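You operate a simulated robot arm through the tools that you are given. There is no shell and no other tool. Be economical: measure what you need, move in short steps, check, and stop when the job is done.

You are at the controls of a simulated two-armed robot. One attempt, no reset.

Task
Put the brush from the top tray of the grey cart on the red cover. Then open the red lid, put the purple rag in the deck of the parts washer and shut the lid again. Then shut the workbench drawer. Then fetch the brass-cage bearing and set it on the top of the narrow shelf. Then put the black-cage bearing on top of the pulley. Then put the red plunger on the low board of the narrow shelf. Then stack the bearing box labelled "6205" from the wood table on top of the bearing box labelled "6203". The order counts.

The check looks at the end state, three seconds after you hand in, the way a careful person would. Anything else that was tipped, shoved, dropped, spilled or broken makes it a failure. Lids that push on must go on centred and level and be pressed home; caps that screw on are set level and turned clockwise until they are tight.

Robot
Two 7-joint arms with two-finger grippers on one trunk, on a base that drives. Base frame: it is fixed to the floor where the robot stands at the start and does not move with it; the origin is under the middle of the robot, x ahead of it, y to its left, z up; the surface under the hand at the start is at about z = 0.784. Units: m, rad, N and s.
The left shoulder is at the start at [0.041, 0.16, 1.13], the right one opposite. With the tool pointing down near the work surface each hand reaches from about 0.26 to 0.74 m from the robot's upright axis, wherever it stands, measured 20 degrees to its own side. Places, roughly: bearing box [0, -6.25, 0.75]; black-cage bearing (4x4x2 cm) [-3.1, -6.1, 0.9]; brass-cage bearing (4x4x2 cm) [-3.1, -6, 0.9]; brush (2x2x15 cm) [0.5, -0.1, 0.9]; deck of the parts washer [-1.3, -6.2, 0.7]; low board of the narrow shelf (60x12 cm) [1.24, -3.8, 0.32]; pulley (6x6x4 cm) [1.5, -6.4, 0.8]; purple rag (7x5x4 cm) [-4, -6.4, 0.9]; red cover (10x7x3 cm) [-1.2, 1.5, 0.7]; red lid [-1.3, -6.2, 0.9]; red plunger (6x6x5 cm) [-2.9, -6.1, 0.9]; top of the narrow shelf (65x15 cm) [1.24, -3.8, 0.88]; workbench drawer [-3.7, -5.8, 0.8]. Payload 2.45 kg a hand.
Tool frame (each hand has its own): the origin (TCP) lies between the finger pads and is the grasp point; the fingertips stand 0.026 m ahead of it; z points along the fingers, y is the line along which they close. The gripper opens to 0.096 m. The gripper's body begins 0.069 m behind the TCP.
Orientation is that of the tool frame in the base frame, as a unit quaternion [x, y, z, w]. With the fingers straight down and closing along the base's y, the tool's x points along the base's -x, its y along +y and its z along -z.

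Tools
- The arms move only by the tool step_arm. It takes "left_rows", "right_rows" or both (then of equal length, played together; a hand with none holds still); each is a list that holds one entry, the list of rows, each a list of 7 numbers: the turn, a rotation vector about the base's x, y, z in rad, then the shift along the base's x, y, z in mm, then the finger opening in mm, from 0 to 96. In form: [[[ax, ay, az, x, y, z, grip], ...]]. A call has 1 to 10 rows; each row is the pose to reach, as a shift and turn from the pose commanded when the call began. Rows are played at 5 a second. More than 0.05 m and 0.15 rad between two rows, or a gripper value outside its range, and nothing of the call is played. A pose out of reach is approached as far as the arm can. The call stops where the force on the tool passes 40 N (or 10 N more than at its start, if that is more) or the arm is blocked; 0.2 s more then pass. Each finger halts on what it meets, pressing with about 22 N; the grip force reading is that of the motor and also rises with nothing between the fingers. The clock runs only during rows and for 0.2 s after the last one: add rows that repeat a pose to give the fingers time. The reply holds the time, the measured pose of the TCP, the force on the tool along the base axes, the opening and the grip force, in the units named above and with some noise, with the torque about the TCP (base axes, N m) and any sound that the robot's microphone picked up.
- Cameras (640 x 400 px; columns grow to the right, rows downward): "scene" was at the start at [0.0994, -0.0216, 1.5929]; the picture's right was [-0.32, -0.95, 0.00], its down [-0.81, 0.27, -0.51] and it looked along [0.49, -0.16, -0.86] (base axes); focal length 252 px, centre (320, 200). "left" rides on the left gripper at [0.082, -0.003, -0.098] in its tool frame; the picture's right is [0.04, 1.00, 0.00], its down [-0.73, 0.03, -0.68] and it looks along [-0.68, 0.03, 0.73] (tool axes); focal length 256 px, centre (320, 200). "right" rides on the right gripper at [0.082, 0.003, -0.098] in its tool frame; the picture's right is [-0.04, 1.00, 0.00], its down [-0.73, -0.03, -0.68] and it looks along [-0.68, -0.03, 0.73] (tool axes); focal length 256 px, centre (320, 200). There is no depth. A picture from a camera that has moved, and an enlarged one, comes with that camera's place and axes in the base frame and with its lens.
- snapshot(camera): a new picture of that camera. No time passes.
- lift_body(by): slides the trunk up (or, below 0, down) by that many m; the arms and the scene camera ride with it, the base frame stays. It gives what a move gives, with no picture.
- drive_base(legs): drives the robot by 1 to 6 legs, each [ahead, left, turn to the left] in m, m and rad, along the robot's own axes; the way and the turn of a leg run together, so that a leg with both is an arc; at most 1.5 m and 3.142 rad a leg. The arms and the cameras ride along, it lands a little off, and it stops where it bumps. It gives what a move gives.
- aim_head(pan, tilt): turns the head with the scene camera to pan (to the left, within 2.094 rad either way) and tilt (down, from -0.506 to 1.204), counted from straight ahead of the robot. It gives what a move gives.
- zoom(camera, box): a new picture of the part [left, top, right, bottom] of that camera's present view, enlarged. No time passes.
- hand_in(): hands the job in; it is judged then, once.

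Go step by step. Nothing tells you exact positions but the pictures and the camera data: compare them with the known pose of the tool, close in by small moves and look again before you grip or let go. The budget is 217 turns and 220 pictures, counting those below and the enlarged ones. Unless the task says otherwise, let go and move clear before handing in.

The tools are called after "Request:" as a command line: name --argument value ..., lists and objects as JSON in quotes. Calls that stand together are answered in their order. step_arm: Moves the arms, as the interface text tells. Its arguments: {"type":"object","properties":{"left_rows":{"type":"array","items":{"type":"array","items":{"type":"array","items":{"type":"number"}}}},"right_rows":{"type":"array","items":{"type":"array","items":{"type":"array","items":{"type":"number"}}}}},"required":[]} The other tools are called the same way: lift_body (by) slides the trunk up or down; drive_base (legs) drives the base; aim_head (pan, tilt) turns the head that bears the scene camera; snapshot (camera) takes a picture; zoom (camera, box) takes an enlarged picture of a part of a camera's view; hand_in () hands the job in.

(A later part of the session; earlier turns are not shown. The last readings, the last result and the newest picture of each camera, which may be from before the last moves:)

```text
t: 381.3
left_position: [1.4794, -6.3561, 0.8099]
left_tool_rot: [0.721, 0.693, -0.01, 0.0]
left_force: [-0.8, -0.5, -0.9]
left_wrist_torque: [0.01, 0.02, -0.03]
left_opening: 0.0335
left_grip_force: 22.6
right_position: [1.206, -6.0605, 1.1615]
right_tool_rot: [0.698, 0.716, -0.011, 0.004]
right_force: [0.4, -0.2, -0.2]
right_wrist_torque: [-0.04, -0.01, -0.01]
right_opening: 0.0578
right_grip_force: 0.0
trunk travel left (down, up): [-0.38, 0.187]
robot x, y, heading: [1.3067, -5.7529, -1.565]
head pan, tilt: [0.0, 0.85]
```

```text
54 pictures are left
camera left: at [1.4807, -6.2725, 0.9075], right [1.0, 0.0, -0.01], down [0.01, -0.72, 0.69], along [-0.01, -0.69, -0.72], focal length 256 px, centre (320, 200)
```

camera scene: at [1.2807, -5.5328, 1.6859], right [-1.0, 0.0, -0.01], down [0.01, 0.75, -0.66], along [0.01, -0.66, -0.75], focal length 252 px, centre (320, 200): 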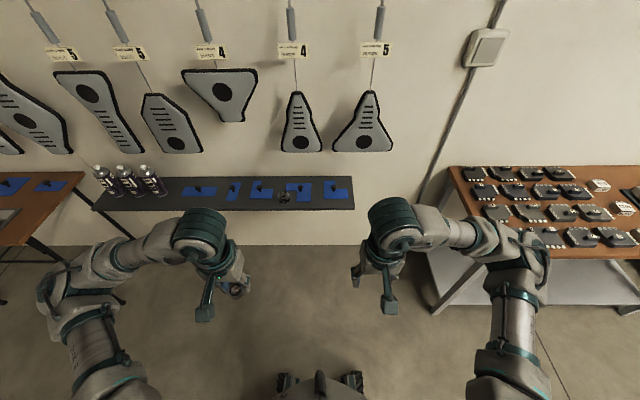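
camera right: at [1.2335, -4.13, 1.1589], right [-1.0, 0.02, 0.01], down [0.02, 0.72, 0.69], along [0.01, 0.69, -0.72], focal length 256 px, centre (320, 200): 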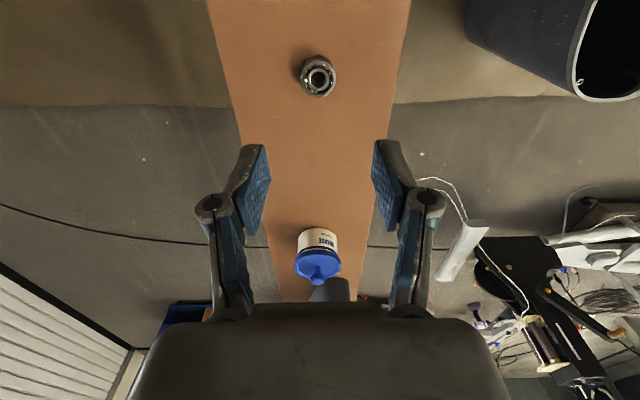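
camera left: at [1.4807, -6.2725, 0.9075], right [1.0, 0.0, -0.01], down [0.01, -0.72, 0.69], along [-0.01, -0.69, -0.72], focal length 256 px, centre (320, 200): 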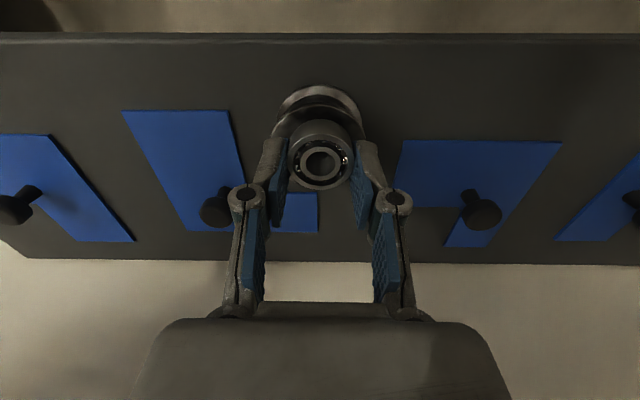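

Laterally centred now. Continue lowering in 3 mm steps until contact.

Request:
step_arm --left_rows '[[[0, 0, 0, 0, 0, -3, 5], [0, 0, 0, 0, 0, -6, 5], [0, 0, 0, 0, 0, -9, 5], [0, 0, 0, 0, 0, -12, 5], [0, 0, 0, 0, 0, -15, 5], [0, 0, 0, 0, 0, -18, 5], [0, 0, 0, 0, 0, -21, 5]]]'

Request:
snapshot --camera "left"

Request:
zoom --camera "scene" --box '[260, 200, 330, 250]'

```text
t: 382.9
left_position: [1.4783, -6.3574, 0.7984]
left_tool_rot: [0.722, 0.692, -0.016, 0.004]
left_force: [1.1, 9.4, 20.7]
left_wrist_torque: [0.42, -0.48, 0.18]
left_opening: 0.0337
left_grip_force: 21.8
right_position: [1.2057, -6.0592, 1.1623]
right_tool_rot: [0.698, 0.716, -0.011, 0.005]
right_force: [0.0, -0.1, -1.3]
right_wrist_torque: [0.05, 0.02, -0.02]
right_opening: 0.0579
right_grip_force: 0.1
trunk travel left (down, up): [-0.38, 0.187]
robot x, y, heading: [1.3069, -5.7534, -1.567]
head pan, tilt: [0.0, 0.85]
stopped in row 7 (left hand): the force on the tool passed its limit at 43 N (the readings are from after the stop); the commanded pose is now the measured one
```

```text
53 pictures are left
camera left: at [1.4786, -6.272, 0.8946], right [1.0, 0.0, -0.02], down [0.01, -0.72, 0.7], along [-0.01, -0.7, -0.72], focal length 256 px, centre (320, 200)
```

left: 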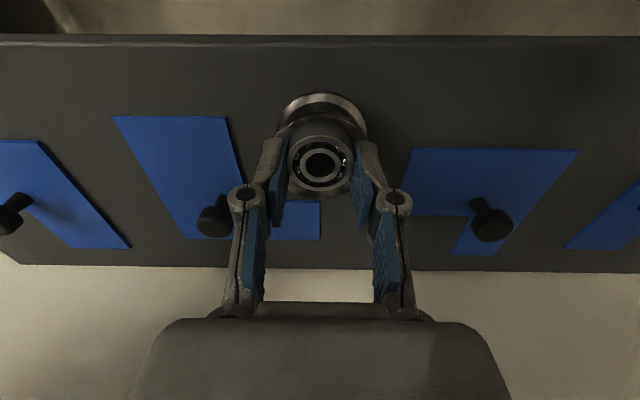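

```text
8.00 times, centred on (295, 225) of scene
camera zoom: at [1.3068, -5.8291, 1.6863], right [-1.0, -0.01, 0.0], down [-0.01, 0.75, -0.66], along [0.01, -0.66, -0.75], focal length 2017 px, centre (520, 0)
```

zoom: 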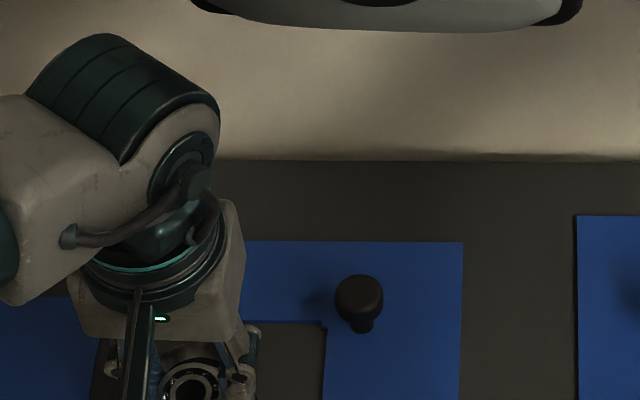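

Contact: the bearing sits on the pulley and its bore shows the pulley bore, so it's centred. Release gently and rise.

Request:
step_arm --left_rows '[[[0, 0, 0, 0, 0, 2, 5], [0, 0, 0, 0, 0, 2, 30], [0, 0, 0, 0, 0, 2, 45], [0, 0, 0, 0, 0, 2, 58], [0, 0, 0, 0, 0, 2, 58], [0, 0, 0, 0, 0, 25, 58], [0, 0, 0, 0, 0, 60, 58], [0, 0, 0, 0, 0, 100, 58], [0, 0, 0, 0, 0, 140, 58]]]'

Request:
snapshot --camera "left"

```text
t: 384.9
left_position: [1.4769, -6.357, 0.9375]
left_tool_rot: [0.722, 0.692, -0.015, 0.004]
left_force: [0.7, 0.0, -0.5]
left_wrist_torque: [0.0, 0.0, 0.0]
left_opening: 0.0578
left_grip_force: 0.0
right_position: [1.2071, -6.0578, 1.1623]
right_tool_rot: [0.698, 0.716, -0.011, 0.005]
right_force: [0.3, 0.4, 1.0]
right_wrist_torque: [0.01, -0.04, 0.02]
right_opening: 0.058
right_grip_force: 0.0
trunk travel left (down, up): [-0.38, 0.187]
robot x, y, heading: [1.3046, -5.7537, -1.566]
head pan, tilt: [0.0, 0.85]
```

```text
51 pictures are left
camera left: at [1.4779, -6.271, 1.0342], right [1.0, 0.0, -0.02], down [0.01, -0.72, 0.7], along [-0.01, -0.7, -0.72], focal length 256 px, centre (320, 200)
```

left: 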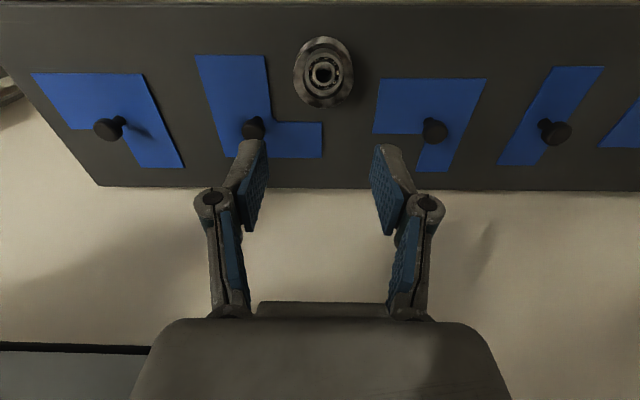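

Black-cage bearing is on the pulley. Next the red plunger in the packer at about [-2.934, -6.09]. I'll retract the left hand and drive back west along the aisle.

Request:
step_arm --left_rows '[[[0, 0, 0, 0, 30, 30, 58], [0, 0, 0, 0, 65, 60, 58], [0, 0, 0, 0, 105, 85, 58], [0, 0, 0, 0, 145, 105, 58], [0, 0, 0, 0, 185, 125, 58], [0, 0, 0, 0, 225, 145, 58], [0, 0, 0, 0, 265, 165, 58], [0, 0, 0, 0, 300, 180, 58]]]'

Request:
drive_base --legs '[[-0.42, 0, 0], [0, -1.45, 0], [0, -1.45, 0], [0, -1.45, 0]]'

Request:
aim_head --pan 0 --tilt 0.9

Request:
snapshot --camera "scene"

```text
t: 386.7
left_position: [1.4797, -6.0549, 1.1157]
left_tool_rot: [0.722, 0.692, -0.015, 0.004]
left_force: [1.0, 0.0, 0.3]
left_wrist_torque: [0.0, 0.0, -0.02]
left_opening: 0.0579
left_grip_force: 0.1
right_position: [1.2057, -6.0594, 1.1619]
right_tool_rot: [0.698, 0.716, -0.012, 0.003]
right_force: [-0.2, 0.0, -0.6]
right_wrist_torque: [0.03, 0.01, -0.02]
right_opening: 0.0581
right_grip_force: 0.0
trunk travel left (down, up): [-0.38, 0.187]
robot x, y, heading: [1.3081, -5.7501, -1.561]
head pan, tilt: [0.0, 0.85]
```

```text
t: 409.8
left_position: [-2.8748, -5.8623, 1.1137]
left_tool_rot: [0.695, 0.719, -0.016, 0.002]
left_force: [0.7, 0.4, -0.7]
left_wrist_torque: [-0.01, -0.03, 0.0]
left_opening: 0.058
left_grip_force: 0.0
right_position: [-3.1462, -5.8869, 1.1643]
right_tool_rot: [0.67, 0.742, -0.013, 0.004]
right_force: [1.0, -0.3, -0.5]
right_wrist_torque: [0.0, 0.0, 0.0]
right_opening: 0.0582
right_grip_force: 0.1
trunk travel left (down, up): [-0.38, 0.187]
robot x, y, heading: [-3.069, -5.5694, -1.493]
head pan, tilt: [0.0, 0.85]
```

```text
t: 410.4
left_position: [-2.885, -5.8599, 1.1168]
left_tool_rot: [0.695, 0.719, -0.014, 0.007]
left_force: [-0.1, 0.0, -0.1]
left_wrist_torque: [-0.03, -0.01, 0.01]
left_opening: 0.0578
left_grip_force: 0.1
right_position: [-3.1562, -5.8846, 1.1628]
right_tool_rot: [0.67, 0.742, -0.011, 0.007]
right_force: [-0.6, -0.1, -0.2]
right_wrist_torque: [0.04, -0.03, 0.0]
right_opening: 0.0579
right_grip_force: 0.1
trunk travel left (down, up): [-0.38, 0.187]
robot x, y, heading: [-3.0742, -5.5734, -1.489]
head pan, tilt: [0.0, 0.901]
```

```text
50 pictures are left
camera scene: at [-3.0783, -5.6512, 1.6822], right [-1.0, -0.08, -0.01], down [-0.06, 0.78, -0.62], along [0.06, -0.62, -0.79], focal length 252 px, centre (320, 200)
```

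scene: 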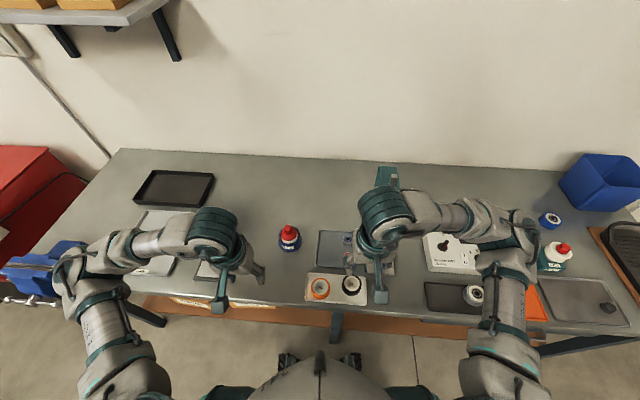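

Packer at about [-2.932, -6.09]. I'll bring the left hand above it and look.

Request:
step_arm --left_rows '[[[0, 0, 0, -8, -40, 0, 50], [0, 0, 0, -16, -80, 0, 50], [0, 0, 0, -24, -120, 0, 50], [0, 0, 0, -32, -160, -10, 50], [0, 0, 0, -40, -200, -25, 50], [0, 0, 0, -47, -225, -50, 50]]]'

Request:
snapshot --camera "left"

Request:
zoom --camera "scene" --box '[240, 190, 340, 270]'

```text
t: 411.8
left_position: [-2.9189, -6.0857, 1.0648]
left_tool_rot: [0.694, 0.719, -0.017, 0.003]
left_force: [0.3, 0.3, 0.2]
left_wrist_torque: [0.01, 0.01, -0.01]
left_opening: 0.05
left_grip_force: 0.1
right_position: [-3.1428, -5.884, 1.1653]
right_tool_rot: [0.67, 0.742, -0.015, 0.003]
right_force: [-0.7, 0.4, -0.3]
right_wrist_torque: [0.02, 0.03, -0.01]
right_opening: 0.0578
right_grip_force: 0.1
trunk travel left (down, up): [-0.38, 0.187]
robot x, y, heading: [-3.0688, -5.5748, -1.488]
head pan, tilt: [0.0, 0.901]
```

```text
49 pictures are left
camera left: at [-2.9245, -6.0013, 1.1615], right [1.0, 0.07, -0.02], down [0.07, -0.71, 0.7], along [0.04, -0.7, -0.72], focal length 256 px, centre (320, 200)
```

left: 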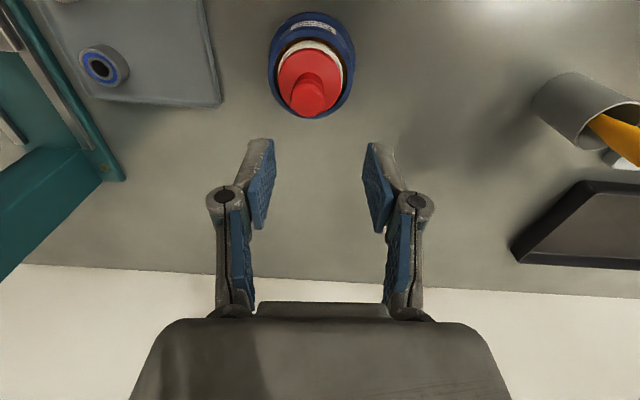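

```text
5.00 times, centred on (290, 230) of scene
camera zoom: at [-3.0591, -5.6516, 1.6821], right [-1.0, -0.08, 0.0], down [-0.07, 0.78, -0.62], along [0.05, -0.62, -0.79], focal length 1261 px, centre (470, 50)
```

zoom: 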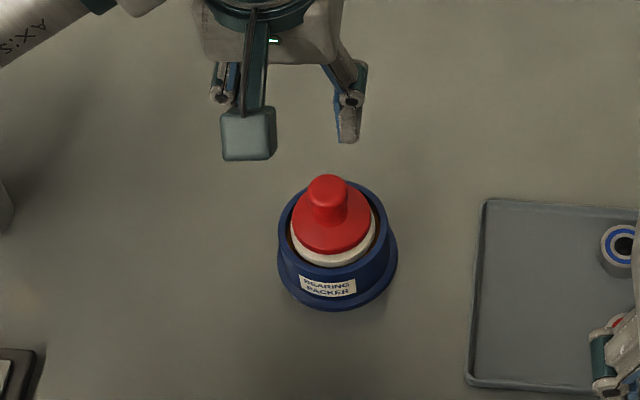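

Knob top at about [-2.930, -6.084, 0.967]. Descend over it and close.

Request:
step_arm --left_rows '[[[0, 0, 0, -6, 1, -25, 50], [0, 0, 0, -11, 2, -50, 50], [0, 0, 0, -11, 2, -75, 50], [0, 0, 0, -11, 2, -92, 50], [0, 0, 0, -11, 2, -92, 50]]]'

Request:
snapshot --camera "left"

```text
t: 413.0
left_position: [-2.9351, -6.0808, 0.9739]
left_tool_rot: [0.694, 0.72, -0.017, 0.004]
left_force: [0.7, 0.2, 0.0]
left_wrist_torque: [0.01, 0.03, -0.01]
left_opening: 0.0499
left_grip_force: 0.0
right_position: [-3.148, -5.8841, 1.1636]
right_tool_rot: [0.67, 0.742, -0.012, 0.005]
right_force: [0.3, -0.3, -0.3]
right_wrist_torque: [0.02, 0.01, 0.01]
right_opening: 0.0578
right_grip_force: 0.1
trunk travel left (down, up): [-0.38, 0.187]
robot x, y, heading: [-3.0741, -5.5749, -1.488]
head pan, tilt: [0.0, 0.901]
```

```text
47 pictures are left
camera left: at [-2.9407, -5.9977, 1.0696], right [1.0, 0.07, -0.02], down [0.07, -0.71, 0.7], along [0.04, -0.7, -0.71], focal length 256 px, centre (320, 200)
```

left: 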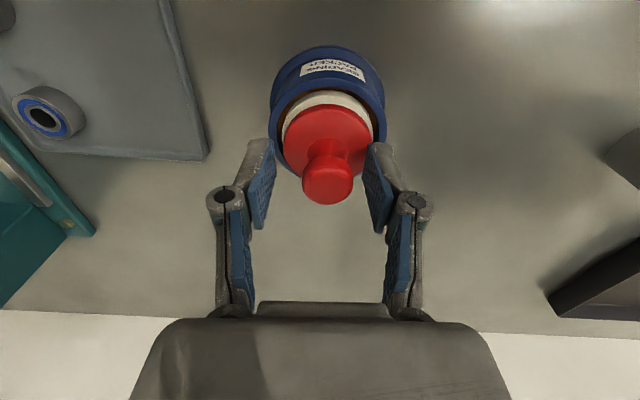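

Well aligned. Down 5 mm, 6 mm forward, and close on the knob.

Request:
step_arm --left_rows '[[[0, 0, 0, 2, -6, -5, 50], [0, 0, 0, 2, -6, -5, 35], [0, 0, 0, 2, -6, -5, 15], [0, 0, 0, 2, -6, -5, 0], [0, 0, 0, 2, -6, -5, 0], [0, 0, 0, 2, -6, 10, 0], [0, 0, 0, 2, -6, 30, 0], [0, 0, 0, 2, -6, 60, 0], [0, 0, 0, 2, -6, 100, 0]]]'

Request:
snapshot --camera "left"

```text
t: 415.0
left_position: [-2.9318, -6.0877, 1.0745]
left_tool_rot: [0.694, 0.72, -0.016, 0.004]
left_force: [0.6, 0.9, -1.4]
left_wrist_torque: [0.03, 0.01, -0.03]
left_opening: 0.0244
left_grip_force: 22.0
right_position: [-3.1483, -5.8837, 1.1642]
right_tool_rot: [0.671, 0.742, -0.012, 0.005]
right_force: [0.4, -0.4, 0.2]
right_wrist_torque: [-0.02, 0.02, 0.01]
right_opening: 0.058
right_grip_force: 0.1
trunk travel left (down, up): [-0.38, 0.187]
robot x, y, heading: [-3.0741, -5.5749, -1.492]
head pan, tilt: [0.0, 0.901]
```

```text
46 pictures are left
camera left: at [-2.9385, -6.0042, 1.1706], right [1.0, 0.07, -0.02], down [0.07, -0.71, 0.7], along [0.04, -0.7, -0.71], focal length 256 px, centre (320, 200)
```

left: 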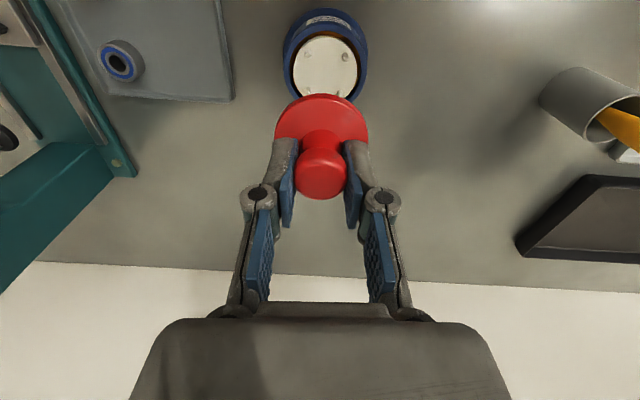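

Plunger held. I'll retract, then drive to the east side of the narrow shelf.

Request:
step_arm --left_rows '[[[0, 0, 0, 0, 40, 20, 0], [0, 0, 0, 0, 80, 30, 0], [0, 0, 0, 5, 120, 40, 0], [0, 0, 0, 15, 160, 45, 0], [0, 0, 0, 25, 200, 50, 0], [0, 0, 0, 40, 235, 50, 0]]]'

Request:
drive_base --legs '[[-0.22, 0, -0.08], [0, 1.45, 0], [0, 1.45, 0], [0, 1.45, 0], [0, 0.7, 0], [0, 0, -1.571]]'

Request:
aim_head --pan -0.6 --tilt 0.6

Request:
snapshot --camera "scene"

```text
t: 416.4
left_position: [-2.8924, -5.8536, 1.1237]
left_tool_rot: [0.695, 0.719, -0.016, 0.004]
left_force: [-0.2, 0.7, -0.8]
left_wrist_torque: [-0.01, -0.01, 0.02]
left_opening: 0.0243
left_grip_force: 22.2
right_position: [-3.1457, -5.8831, 1.1642]
right_tool_rot: [0.67, 0.742, -0.013, 0.004]
right_force: [0.5, 0.1, 0.1]
right_wrist_torque: [-0.03, 0.01, -0.03]
right_opening: 0.0577
right_grip_force: 0.2
trunk travel left (down, up): [-0.38, 0.187]
robot x, y, heading: [-3.0754, -5.5765, -1.491]
head pan, tilt: [0.0, 0.901]
```

```text
t: 446.2
left_position: [1.7567, -5.4378, 1.1265]
left_tool_rot: [0.999, -0.041, -0.013, -0.004]
left_force: [0.3, 0.6, -0.3]
left_wrist_torque: [-0.08, 0.02, -0.02]
left_opening: 0.0246
left_grip_force: 22.2
right_position: [1.7542, -5.183, 1.163]
right_tool_rot: [1.0, -0.005, -0.011, -0.002]
right_force: [-0.7, 0.7, 0.0]
right_wrist_torque: [-0.03, -0.04, 0.05]
right_opening: 0.0581
right_grip_force: 0.1
trunk travel left (down, up): [-0.38, 0.187]
robot x, y, heading: [2.0562, -5.3037, 3.106]
head pan, tilt: [0.0, 0.901]
```

```text
t: 447.2
left_position: [1.7595, -5.4461, 1.1263]
left_tool_rot: [0.999, -0.04, -0.015, -0.009]
left_force: [0.6, -0.8, -0.5]
left_wrist_torque: [0.0, 0.03, 0.01]
left_opening: 0.0243
left_grip_force: 22.1
right_position: [1.7583, -5.191, 1.1636]
right_tool_rot: [1.0, -0.006, -0.013, -0.005]
right_force: [-0.2, -0.6, -0.3]
right_wrist_torque: [0.02, 0.0, 0.0]
right_opening: 0.0581
right_grip_force: 0.0
trunk travel left (down, up): [-0.38, 0.187]
robot x, y, heading: [2.0516, -5.3034, 3.108]
head pan, tilt: [-0.6, 0.6]
```

```text
45 pictures are left
camera scene: at [1.9817, -5.2385, 1.7066], right [0.59, 0.81, 0.0], down [0.46, -0.34, -0.82], along [-0.66, 0.48, -0.57], focal length 252 px, centre (320, 200)
```

scene: 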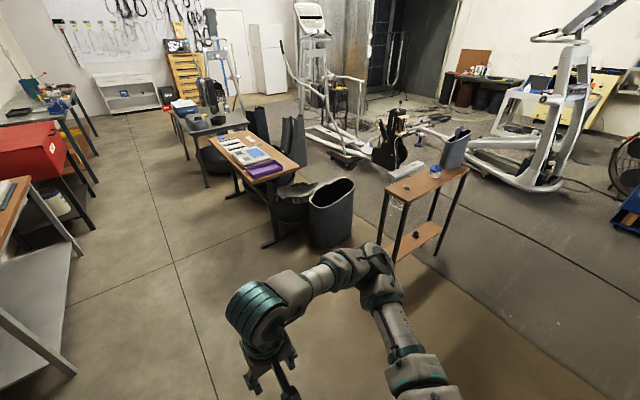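

The east side is clear. Strafe up to y≈-3.8 beside the shelf, face it squarely and lower the trunk.

Request:
drive_base --legs '[[0, -1.48, 0.033], [0.2, 0, 0]]'

Request:
lift_body --by -0.36

Request:
aim_head --pan 0.0 --tilt 0.75

Request:
snapshot --camera "scene"

```text
t: 455.8
left_position: [1.5754, -3.9797, 1.1254]
left_tool_rot: [1.0, -0.016, -0.016, -0.011]
left_force: [-0.4, -0.3, 0.2]
left_wrist_torque: [0.04, -0.03, 0.0]
left_opening: 0.0246
left_grip_force: 21.9
right_position: [1.5633, -3.7232, 1.1648]
right_tool_rot: [1.0, 0.018, -0.014, -0.01]
right_force: [-0.6, -0.4, -1.0]
right_wrist_torque: [0.04, 0.0, 0.01]
right_opening: 0.0582
right_grip_force: 0.0
trunk travel left (down, up): [-0.38, 0.187]
robot x, y, heading: [1.8635, -3.8086, -3.126]
head pan, tilt: [-0.6, 0.6]
```

```text
t: 458.2
left_position: [1.5639, -3.9918, 0.8117]
left_tool_rot: [0.998, -0.015, 0.062, -0.02]
left_force: [0.2, -0.6, 0.6]
left_wrist_torque: [0.08, -0.01, 0.04]
left_opening: 0.0247
left_grip_force: 21.8
right_position: [1.5529, -3.7381, 0.8904]
right_tool_rot: [1.0, 0.002, -0.015, -0.019]
right_force: [-131.1, -36.8, -60.2]
right_wrist_torque: [3.56, -7.03, -3.38]
right_opening: 0.0581
right_grip_force: 0.1
trunk travel left (down, up): [-0.108, 0.458]
robot x, y, heading: [1.8652, -3.8187, -3.122]
head pan, tilt: [-0.6, 0.6]
stopped: the force on the tool passed its limit at 117 N (the readings are from after the stop); the commanded pose is now the measured one
```

```text
t: 459.2
left_position: [1.5643, -3.9684, 0.817]
left_tool_rot: [0.998, -0.015, 0.06, -0.009]
left_force: [0.0, 0.3, -0.5]
left_wrist_torque: [0.0, -0.03, -0.02]
left_opening: 0.0246
left_grip_force: 21.6
right_position: [1.5545, -3.7171, 0.8914]
right_tool_rot: [1.0, -0.001, -0.016, -0.003]
right_force: [-109.0, -73.8, -49.6]
right_wrist_torque: [7.39, -5.82, -7.59]
right_opening: 0.0579
right_grip_force: 0.1
trunk travel left (down, up): [-0.108, 0.458]
robot x, y, heading: [1.866, -3.8111, -3.126]
head pan, tilt: [0.0, 0.75]
```

```text
44 pictures are left
camera scene: at [1.5746, -3.8233, 1.4021], right [-0.02, 1.0, 0.01], down [0.69, 0.02, -0.73], along [-0.73, -0.01, -0.69], focal length 252 px, centre (320, 200)
```

scene: 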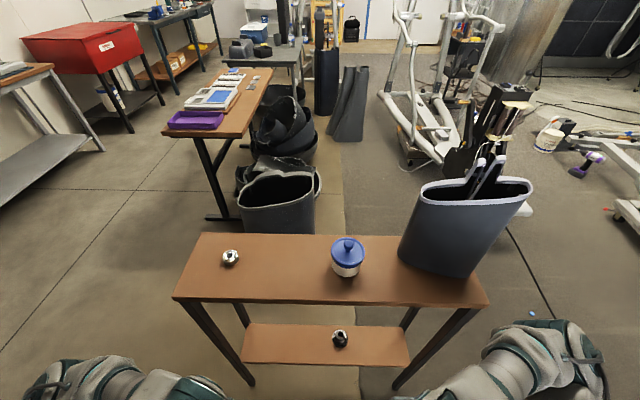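

The trunk leans forward as it lowers and the right hand got pressed against my own body. I'll move the right hand forward and up to free it.

Request:
step_arm --right_rows '[[[0, 0, 0, -10, 10, 20, 58], [0, 0, 0, -20, 20, 50, 58], [0, 0, 0, -40, 30, 80, 58], [0, 0, 0, -60, 40, 110, 58]]]'

Request:
snapshot --camera "scene"

```text
t: 460.2
left_position: [1.5648, -3.958, 0.8189]
left_tool_rot: [0.998, -0.016, 0.061, -0.004]
left_force: [-0.2, 1.0, -0.1]
left_wrist_torque: [-0.08, 0.0, 0.02]
left_opening: 0.0246
left_grip_force: 22.2
right_position: [1.4985, -3.6614, 0.9985]
right_tool_rot: [1.0, 0.017, -0.013, -0.004]
right_force: [0.4, 0.8, 1.2]
right_wrist_torque: [-0.1, -0.01, 0.01]
right_opening: 0.0582
right_grip_force: 0.0
trunk travel left (down, up): [-0.108, 0.458]
robot x, y, heading: [1.8632, -3.8138, -3.124]
head pan, tilt: [0.0, 0.75]
```

```text
43 pictures are left
camera scene: at [1.5756, -3.7951, 1.4025], right [-0.02, 1.0, -0.01], down [0.69, 0.0, -0.73], along [-0.73, -0.02, -0.69], focal length 252 px, centre (320, 200)
```

scene: 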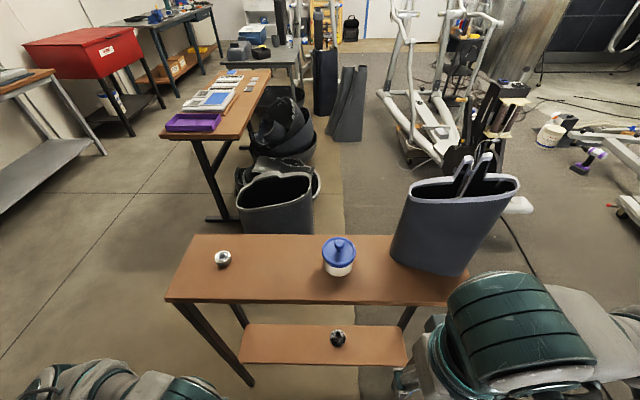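

Freed. The low board is clear between its end and the dark item at y≈-3.745; I'll aim for y≈-3.95. First the left hand goes forward to x≈1.47 and down to z≈0.47, levelling the tool.

Request:
step_arm --left_rows '[[[0, 0.03, 0, -40, 0, -10, 0], [0, 0.06, 0, -75, 0, -40, 0], [0, 0.09, 0, -90, 0, -85, 0], [0, 0.12, 0, -90, 0, -130, 0], [0, 0.12, 0, -90, 0, -175, 0], [0, 0.12, 0, -90, 0, -220, 0], [0, 0.12, 0, -90, 0, -265, 0], [0, 0.12, 0, -90, 0, -310, 0], [0, 0.12, 0, -90, 0, -350, 0]]]'

Request:
snapshot --camera "left"

Request:
snapshot --camera "scene"

```text
t: 462.2
left_position: [1.4714, -3.9779, 0.4676]
left_tool_rot: [1.0, -0.017, 0.001, -0.012]
left_force: [-0.6, 0.1, -0.3]
left_wrist_torque: [0.01, 0.02, 0.02]
left_opening: 0.0243
left_grip_force: 21.5
right_position: [1.498, -3.6851, 1.002]
right_tool_rot: [1.0, 0.018, -0.013, -0.015]
right_force: [-0.6, -0.6, -0.3]
right_wrist_torque: [0.06, 0.0, 0.0]
right_opening: 0.0579
right_grip_force: 0.0
trunk travel left (down, up): [-0.108, 0.458]
robot x, y, heading: [1.8604, -3.8193, -3.125]
head pan, tilt: [0.0, 0.75]
```

```text
42 pictures are left
camera left: at [1.5521, -3.9795, 0.5665], right [0.01, -1.0, -0.03], down [-0.73, -0.02, 0.68], along [-0.68, 0.01, -0.73], focal length 256 px, centre (320, 200)
```

left: 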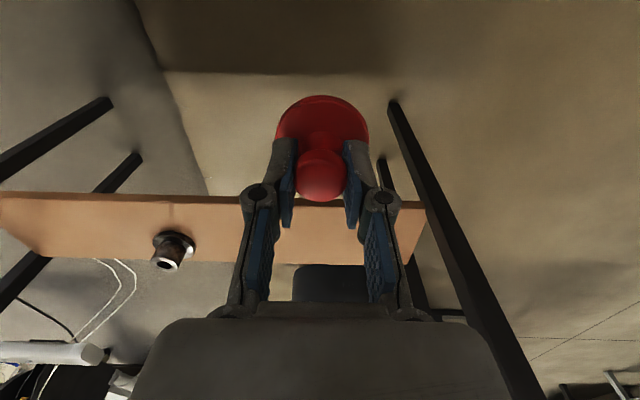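

```text
41 pictures are left
camera scene: at [1.5749, -3.8277, 1.4021], right [-0.02, 1.0, 0.01], down [0.69, 0.02, -0.73], along [-0.73, -0.01, -0.69], focal length 252 px, centre (320, 200)
```

scene: 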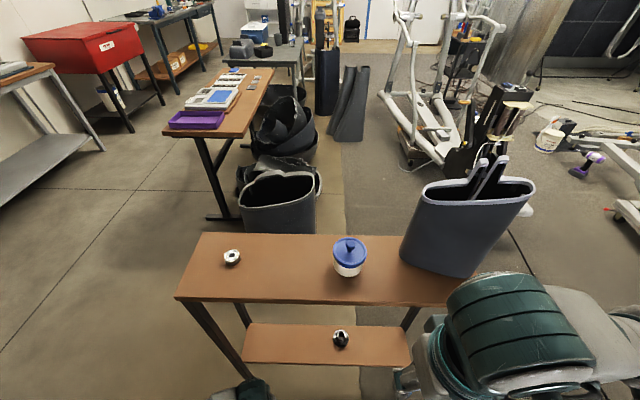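

Good view. Move forward under the top board to x≈1.24, shifting 25 mm away from the leg.

Request:
step_arm --left_rows '[[[0, 0, 0, -35, 10, -10, 0], [0, 0, 0, -70, 20, -20, 0], [0, 0, 0, -105, 25, -30, 0], [0, 0, 0, -140, 25, -35, 0], [0, 0, 0, -175, 25, -35, 0], [0, 0, 0, -205, 25, -35, 0], [0, 0, 0, -230, 25, -35, 0]]]'

Request:
snapshot --camera "left"

```text
t: 463.8
left_position: [1.2437, -3.949, 0.4321]
left_tool_rot: [1.0, -0.015, 0.001, -0.01]
left_force: [0.2, 0.8, 0.0]
left_wrist_torque: [0.02, 0.01, -0.01]
left_opening: 0.0242
left_grip_force: 21.9
right_position: [1.4984, -3.6778, 1.001]
right_tool_rot: [1.0, 0.017, -0.012, -0.012]
right_force: [0.1, -0.8, 0.4]
right_wrist_torque: [-0.03, 0.03, -0.04]
right_opening: 0.058
right_grip_force: 0.1
trunk travel left (down, up): [-0.108, 0.458]
robot x, y, heading: [1.8619, -3.8109, -3.123]
head pan, tilt: [0.0, 0.75]
```

```text
40 pictures are left
camera left: at [1.3247, -3.9505, 0.5308], right [0.01, -1.0, -0.02], down [-0.74, -0.02, 0.68], along [-0.68, 0.01, -0.74], focal length 256 px, centre (320, 200)
```

left: 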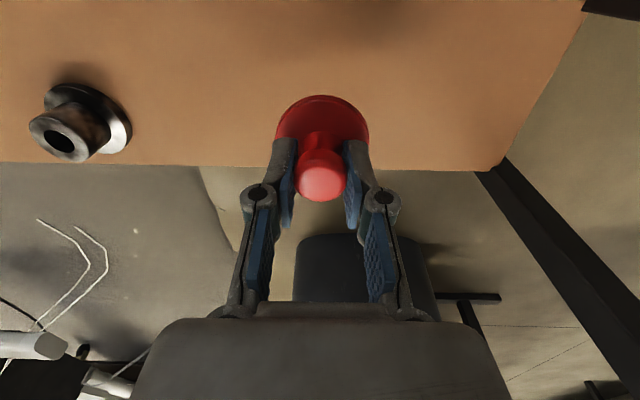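

The board spans x≈1.186 to 1.306 and the plunger is over its middle. Lower until contact, then release.

Request:
step_arm --left_rows '[[[0, 0, 0, 2, 0, -20, 0], [0, 0, 0, 2, 0, -40, 0], [0, 0, 0, 2, 0, -50, 0], [0, 0, 0, 2, 0, -57, 0], [0, 0, 0, 2, 0, -64, 0], [0, 0, 0, 2, 0, -71, 0], [0, 0, 0, 2, 0, -78, 0], [0, 0, 0, 2, 0, -85, 0]]]'

Request:
snapshot --camera "left"

```text
t: 465.6
left_position: [1.2428, -3.9442, 0.3547]
left_tool_rot: [1.0, -0.016, -0.003, -0.01]
left_force: [9.8, -0.3, 29.4]
left_wrist_torque: [-0.02, -0.56, 0.04]
left_opening: 0.0247
left_grip_force: 22.3
right_position: [1.5034, -3.6746, 1.0036]
right_tool_rot: [1.0, 0.017, -0.016, -0.009]
right_force: [0.7, 0.2, -1.1]
right_wrist_torque: [0.01, -0.02, 0.0]
right_opening: 0.0578
right_grip_force: 0.0
trunk travel left (down, up): [-0.108, 0.458]
robot x, y, heading: [1.869, -3.8098, -3.12]
head pan, tilt: [0.0, 0.75]
stopped in row 8 (left hand): the force on the tool passed its limit at 45 N (the readings are from after the stop); the commanded pose is now the measured one
```

```text
39 pictures are left
camera left: at [1.3239, -3.9455, 0.4531], right [0.01, -1.0, -0.02], down [-0.73, -0.02, 0.68], along [-0.68, 0.01, -0.73], focal length 256 px, centre (320, 200)
```

left: 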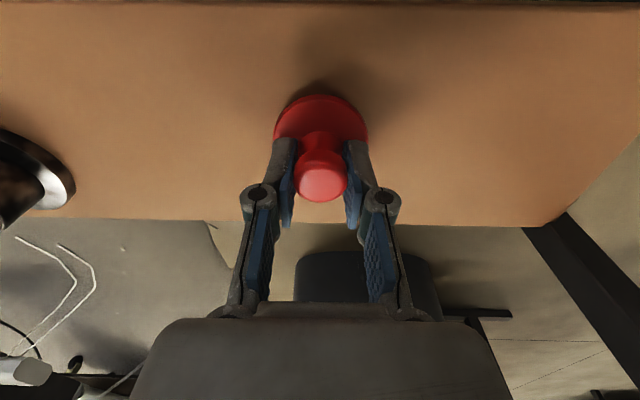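

Contact on the board. Release and lift straight, then check.

Request:
step_arm --left_rows '[[[0, 0, 0, 0, 0, 3, 20], [0, 0, 0, 0, 0, 3, 40], [0, 0, 0, 0, 0, 3, 56], [0, 0, 0, 0, 0, 3, 60], [0, 0, 0, 0, 0, 20, 60], [0, 0, 0, 0, 0, 50, 60], [0, 0, 0, 0, 0, 80, 60], [0, 0, 0, 20, 0, 95, 60]]]'

Request:
snapshot --camera "left"

```text
t: 467.4
left_position: [1.2637, -3.9486, 0.4469]
left_tool_rot: [1.0, -0.016, -0.003, -0.009]
left_force: [0.7, -0.6, -0.1]
left_wrist_torque: [0.01, -0.05, -0.01]
left_opening: 0.0602
left_grip_force: 0.0
right_position: [1.5024, -3.6762, 1.0028]
right_tool_rot: [1.0, 0.017, -0.015, -0.011]
right_force: [-0.3, 0.1, -0.2]
right_wrist_torque: [0.0, 0.02, -0.01]
right_opening: 0.0579
right_grip_force: 0.0
trunk travel left (down, up): [-0.108, 0.458]
robot x, y, heading: [1.8622, -3.8111, -3.118]
head pan, tilt: [0.0, 0.75]
```

```text
38 pictures are left
camera left: at [1.3452, -3.9479, 0.5458], right [0.01, -1.0, -0.02], down [-0.73, -0.02, 0.68], along [-0.68, 0.01, -0.73], focal length 256 px, centre (320, 200)
```

left: 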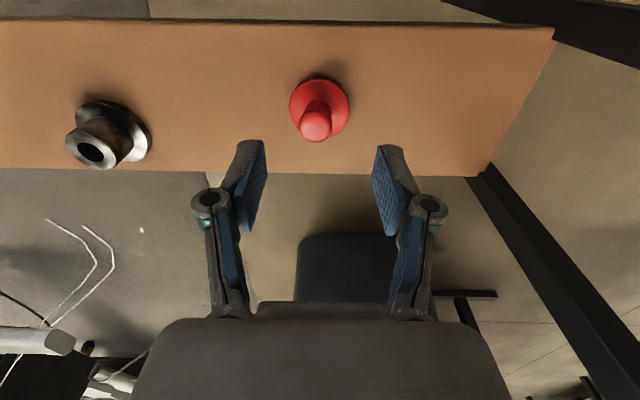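

Plunger is standing on the low board. I'll retract the left hand, back off, raise the trunk and drive to the wood table with the bearing boxes.

Request:
step_arm --left_rows '[[[0, 0, 0, 45, 0, 5, 60], [0, 0, 0, 90, 0, 10, 60], [0, 0, 0, 135, 0, 15, 60], [0, 0, 0, 180, 0, 20, 60], [0, 0, 0, 210, 0, 50, 60], [0, 0, 0, 220, 0, 95, 60], [0, 0, 0, 225, 0, 140, 60], [0, 0, 0, 225, 0, 185, 60], [0, 0, 0, 225, 0, 230, 60], [0, 0, 0, 225, 0, 275, 60]]]'

Request:
drive_base --legs '[[-0.3, 0, 0]]'

Request:
lift_body --by 0.25

Request:
drive_base --legs '[[0, 1.45, 0], [0, 0, 1.56], [0, -1.05, 0], [0, -1.05, 0]]'

Request:
aim_head --pan 0.0 --tilt 0.75

Request:
snapshot --camera "scene"

```text
t: 469.6
left_position: [1.491, -3.9475, 0.7229]
left_tool_rot: [1.0, -0.016, -0.002, -0.008]
left_force: [0.2, -0.3, -0.6]
left_wrist_torque: [0.04, 0.02, 0.01]
left_opening: 0.06
left_grip_force: 0.0
right_position: [1.5022, -3.6763, 1.003]
right_tool_rot: [1.0, 0.017, -0.015, -0.011]
right_force: [-0.7, -0.4, -1.0]
right_wrist_torque: [-0.01, 0.01, 0.03]
right_opening: 0.058
right_grip_force: 0.0
trunk travel left (down, up): [-0.108, 0.458]
robot x, y, heading: [1.8606, -3.8096, -3.121]
head pan, tilt: [0.0, 0.75]
```

```text
t: 471.7
left_position: [1.7893, -3.9399, 0.7212]
left_tool_rot: [1.0, -0.018, -0.003, -0.009]
left_force: [-0.4, 0.6, 0.5]
left_wrist_torque: [0.02, 0.01, 0.01]
left_opening: 0.0602
left_grip_force: 0.1
right_position: [1.8022, -3.6704, 1.0029]
right_tool_rot: [1.0, 0.013, -0.015, -0.012]
right_force: [0.1, 0.2, 0.0]
right_wrist_torque: [-0.01, 0.01, 0.01]
right_opening: 0.0578
right_grip_force: 0.0
trunk travel left (down, up): [-0.108, 0.458]
robot x, y, heading: [2.1617, -3.8042, -3.127]
head pan, tilt: [0.0, 0.75]
```

```text
t: 474.3
left_position: [1.791, -3.9396, 0.9726]
left_tool_rot: [1.0, -0.017, -0.005, -0.008]
left_force: [0.6, -0.7, -0.3]
left_wrist_torque: [0.02, 0.0, 0.0]
left_opening: 0.06
left_grip_force: 0.0
right_position: [1.8054, -3.67, 1.2541]
right_tool_rot: [1.0, 0.014, -0.016, -0.011]
right_force: [-0.1, 0.1, 0.2]
right_wrist_torque: [0.02, 0.0, 0.0]
right_opening: 0.0579
right_grip_force: 0.1
trunk travel left (down, up): [-0.358, 0.208]
robot x, y, heading: [2.1603, -3.8075, -3.124]
head pan, tilt: [0.0, 0.75]
```

```text
t: 495.4
left_position: [0.2783, -5.8277, 0.9728]
left_tool_rot: [0.687, 0.726, -0.009, -0.002]
left_force: [0.5, 0.3, -0.2]
left_wrist_torque: [-0.05, 0.02, -0.01]
left_opening: 0.06
left_grip_force: 0.0
right_position: [0.0055, -5.8382, 1.2536]
right_tool_rot: [0.664, 0.748, -0.018, 0.006]
right_force: [-0.3, -1.2, 0.8]
right_wrist_torque: [-0.01, -0.02, 0.0]
right_opening: 0.0581
right_grip_force: 0.0
trunk travel left (down, up): [-0.358, 0.208]
robot x, y, heading: [0.1121, -5.4703, -1.466]
head pan, tilt: [0.0, 0.75]
```

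```text
t: 496.1
left_position: [0.2794, -5.824, 0.9762]
left_tool_rot: [0.687, 0.727, -0.01, -0.003]
left_force: [0.1, -0.1, -0.2]
left_wrist_torque: [-0.03, 0.04, -0.01]
left_opening: 0.0601
left_grip_force: 0.1
right_position: [0.0097, -5.8351, 1.2556]
right_tool_rot: [0.663, 0.748, -0.021, 0.006]
right_force: [0.8, -0.2, 0.5]
right_wrist_torque: [0.02, 0.03, -0.03]
right_opening: 0.0581
right_grip_force: 0.0
trunk travel left (down, up): [-0.358, 0.208]
robot x, y, heading: [0.1103, -5.4694, -1.466]
head pan, tilt: [0.0, 0.75]
```

```text
37 pictures are left
camera scene: at [0.1241, -5.561, 1.6725], right [-0.99, -0.11, 0.0], down [-0.07, 0.68, -0.73], along [0.08, -0.72, -0.68], focal length 252 px, centre (320, 200)
```

scene: 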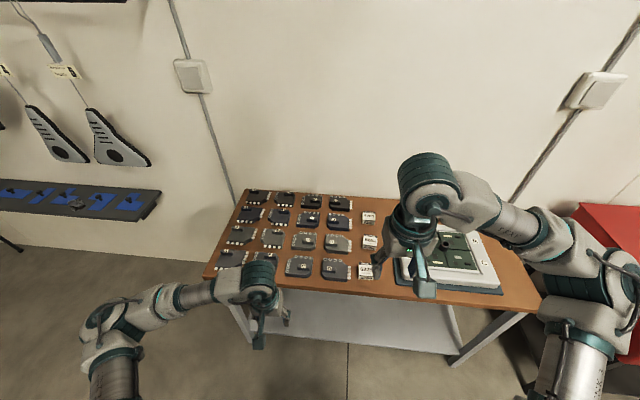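

Request:
zoom --camera "scene" --box '[200, 180, 400, 300]'

Request:
zoom --camera "scene" --box '[340, 200, 400, 290]'

```text
3.20 times, centred on (300, 240) of scene
camera zoom: at [0.1241, -5.561, 1.6725], right [-0.99, -0.11, 0.0], down [-0.07, 0.68, -0.73], along [0.08, -0.72, -0.68], focal length 807 px, centre (384, 72)
```

zoom: 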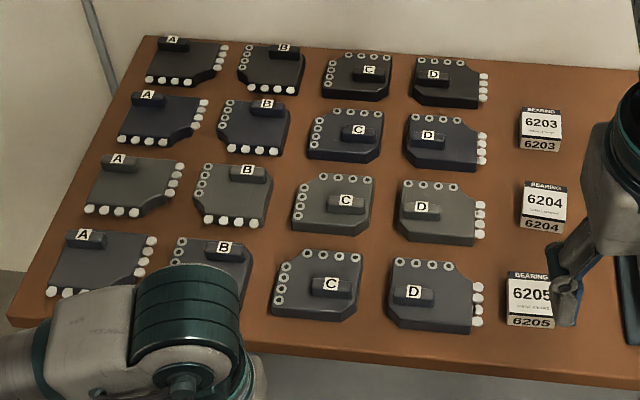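

```text
4.44 times, centred on (370, 245) of scene
camera zoom: at [0.1241, -5.561, 1.6725], right [-0.99, -0.11, 0.0], down [-0.07, 0.68, -0.73], along [0.08, -0.72, -0.68], focal length 1121 px, centre (98, 0)
```

zoom: 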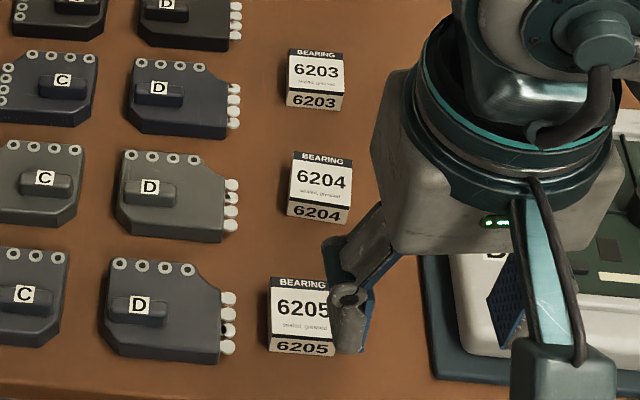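

The boxes are, from front to back: 6205 at [0.005, -6.115], 6204 at [-0.017, -6.255] and 6203 at [-0.018, -6.41]. I'll straighten the heading and drive closer.

Request:
drive_base --legs '[[0, 0, -0.105], [0.24, 0, 0]]'

Request:
snapshot --camera "right"

```text
t: 498.4
left_position: [0.235, -6.0778, 0.9748]
left_tool_rot: [0.729, 0.685, -0.011, -0.002]
left_force: [-0.2, 0.0, 0.4]
left_wrist_torque: [0.01, 0.03, -0.01]
left_opening: 0.0601
left_grip_force: 0.0
right_position: [-0.0351, -6.0556, 1.2566]
right_tool_rot: [0.706, 0.708, -0.021, 0.005]
right_force: [0.4, 0.2, -0.7]
right_wrist_torque: [0.01, -0.03, 0.02]
right_opening: 0.0576
right_grip_force: 0.0
trunk travel left (down, up): [-0.358, 0.208]
robot x, y, heading: [0.1139, -5.7092, -1.586]
head pan, tilt: [0.0, 0.75]
```

```text
34 pictures are left
camera right: at [-0.0302, -5.9715, 1.3501], right [1.0, -0.04, -0.02], down [-0.01, -0.71, 0.71], along [-0.04, -0.71, -0.71], focal length 256 px, centre (320, 200)
```

right: 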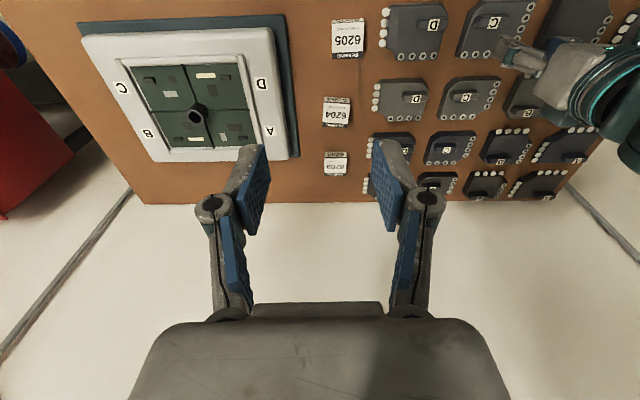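

Refined: 6205 at [0.0045, -6.103], about 6.4 cm wide; 6203 at about [-0.016, -6.395]. I'll move the right hand above 6205.

Request:
step_arm --right_rows '[[[0, 0, 0, 10, -10, -40, 80], [0, 0, 0, 20, -20, -80, 80], [0, 0, 0, 30, -35, -120, 80], [0, 0, 0, 40, -48, -165, 80], [0, 0, 0, 40, -48, -210, 80], [0, 0, 0, 40, -48, -255, 80], [0, 0, 0, 40, -48, -295, 80], [0, 0, 0, 40, -48, -325, 80]]]'

Request:
snapshot --camera "right"

```text
t: 500.2
left_position: [0.2347, -6.0767, 0.9759]
left_tool_rot: [0.729, 0.685, -0.011, -0.002]
left_force: [0.5, -0.2, 0.3]
left_wrist_torque: [0.01, -0.01, 0.01]
left_opening: 0.06
left_grip_force: 0.1
right_position: [0.0064, -6.1028, 0.931]
right_tool_rot: [0.706, 0.708, -0.022, 0.005]
right_force: [-0.1, 0.3, -0.1]
right_wrist_torque: [-0.01, -0.03, -0.01]
right_opening: 0.0798
right_grip_force: 0.0
trunk travel left (down, up): [-0.358, 0.208]
robot x, y, heading: [0.1149, -5.7092, -1.585]
head pan, tilt: [0.0, 0.75]
```

```text
33 pictures are left
camera right: at [0.0104, -6.0181, 1.0254], right [1.0, -0.04, -0.02], down [-0.01, -0.71, 0.71], along [-0.04, -0.71, -0.71], focal length 256 px, centre (320, 200)
```

right: 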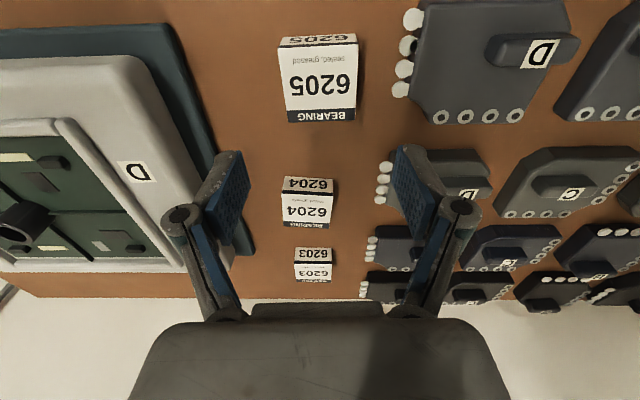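

6205's centre is about [0.0015, -6.106]. Lower with small corrections and check.

Request:
step_arm --right_rows '[[[0, 0, 0, -3, -2, -35, 80], [0, 0, 0, -5, -3, -70, 80], [0, 0, 0, -5, -3, -100, 80], [0, 0, 0, -5, -3, -118, 80]]]'

Request:
snapshot --camera "right"

```text
t: 501.2
left_position: [0.2359, -6.0746, 0.9781]
left_tool_rot: [0.728, 0.685, -0.012, -0.001]
left_force: [0.6, 0.5, 1.1]
left_wrist_torque: [0.04, -0.03, 0.01]
left_opening: 0.0599
left_grip_force: 0.0
right_position: [0.0057, -6.1022, 0.8171]
right_tool_rot: [0.705, 0.709, -0.024, 0.012]
right_force: [5.7, 3.6, 36.8]
right_wrist_torque: [0.47, -0.69, 0.02]
right_opening: 0.0813
right_grip_force: 24.4
trunk travel left (down, up): [-0.358, 0.208]
robot x, y, heading: [0.1143, -5.7075, -1.584]
head pan, tilt: [0.0, 0.75]
```

```text
32 pictures are left
camera right: at [0.0094, -6.0178, 0.9106], right [1.0, -0.04, -0.02], down [-0.01, -0.7, 0.71], along [-0.04, -0.71, -0.7], focal length 256 px, centre (320, 200)
```

right: 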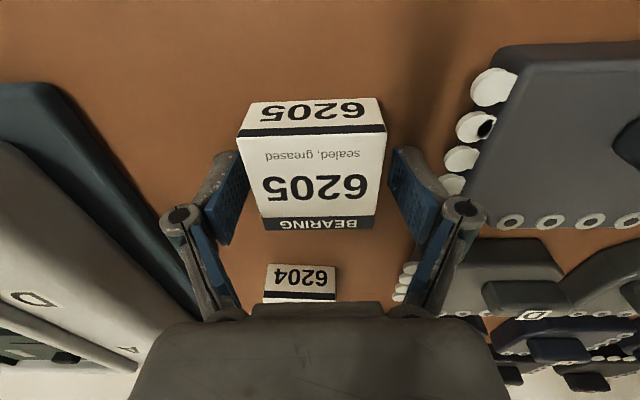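

The fingertips touch the table on both sides of the box. Rise 8 mm and close.

Request:
step_arm --right_rows '[[[0, 0, 0, 0, 0, 14, 80], [0, 0, 0, 0, 0, 14, 80], [0, 0, 0, 0, 0, 14, 60], [0, 0, 0, 0, 0, 14, 40], [0, 0, 0, 0, 0, 14, 40], [0, 0, 0, 0, 0, 14, 40]]]'

Request:
snapshot --camera "right"

```text
t: 502.6
left_position: [0.2346, -6.0756, 0.9749]
left_tool_rot: [0.729, 0.685, -0.011, -0.001]
left_force: [0.3, 0.8, 0.4]
left_wrist_torque: [0.04, -0.02, -0.01]
left_opening: 0.0598
left_grip_force: 0.1
right_position: [0.0017, -6.1039, 0.8275]
right_tool_rot: [0.706, 0.708, -0.023, 0.006]
right_force: [-2.1, 0.7, 2.8]
right_wrist_torque: [0.03, 0.02, -0.02]
right_opening: 0.0558
right_grip_force: 22.1
trunk travel left (down, up): [-0.358, 0.208]
robot x, y, heading: [0.1093, -5.7077, -1.582]
head pan, tilt: [0.0, 0.75]
```

```text
31 pictures are left
camera right: at [0.0069, -6.0188, 0.9212], right [1.0, -0.04, -0.02], down [-0.01, -0.71, 0.71], along [-0.04, -0.71, -0.71], focal length 256 px, centre (320, 200)
```

right: 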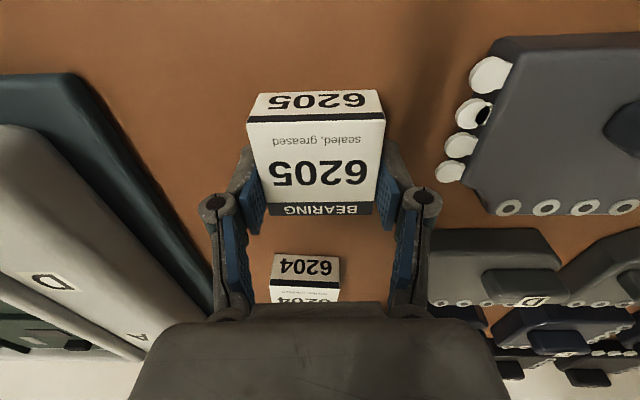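

6205 is gripped. 6203 should be at about [-0.016, -6.386]. Lift and carry it over 6204 to just above 6203.

Request:
step_arm --right_rows '[[[0, 0, 0, 0, 0, 20, 30], [0, 0, 0, 0, 0, 60, 30], [0, 0, 0, 0, 0, 105, 30], [0, 0, 0, -3, -40, 120, 30], [0, 0, 0, -6, -85, 120, 30], [0, 0, 0, -9, -130, 120, 30], [0, 0, 0, -12, -175, 120, 30], [0, 0, 0, -14, -220, 120, 30], [0, 0, 0, -16, -260, 110, 30], [0, 0, 0, -16, -285, 100, 30]]]'

Request:
snapshot --camera "right"

Request:
zoom --camera "scene" --box '[300, 150, 440, 260]'

```text
t: 504.8
left_position: [0.2376, -6.0776, 0.9755]
left_tool_rot: [0.729, 0.685, -0.012, -0.003]
left_force: [0.9, -0.2, 0.5]
left_wrist_torque: [-0.01, 0.0, 0.0]
left_opening: 0.0603
left_grip_force: 0.1
right_position: [-0.0129, -6.396, 0.9265]
right_tool_rot: [0.705, 0.708, -0.023, 0.005]
right_force: [-1.0, -0.8, -1.5]
right_wrist_torque: [0.01, -0.02, -0.01]
right_opening: 0.0557
right_grip_force: 21.7
trunk travel left (down, up): [-0.358, 0.208]
robot x, y, heading: [0.114, -5.7055, -1.584]
head pan, tilt: [0.0, 0.75]
```

```text
30 pictures are left
camera right: at [-0.0082, -6.3117, 1.0199], right [1.0, -0.03, -0.02], down [-0.01, -0.71, 0.71], along [-0.04, -0.71, -0.71], focal length 256 px, centre (320, 200)
```

right: 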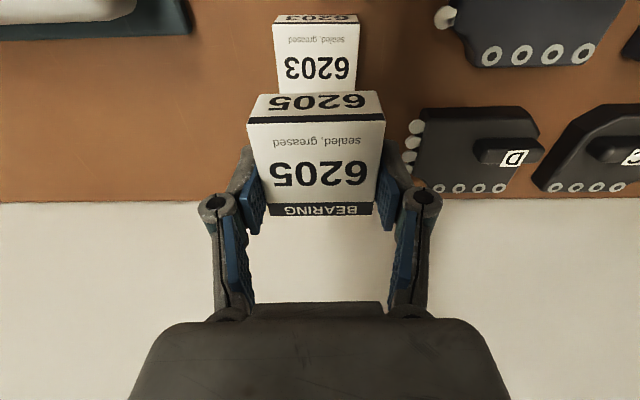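

```text
3.64 times, centred on (370, 205) of scene
camera zoom: at [0.1149, -5.8008, 1.6724], right [-1.0, 0.01, 0.0], down [0.01, 0.69, -0.73], along [-0.01, -0.73, -0.69], focal length 917 px, centre (138, 182)
```

zoom: 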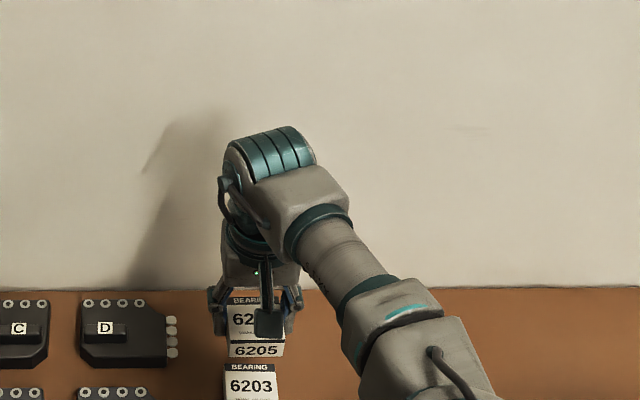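

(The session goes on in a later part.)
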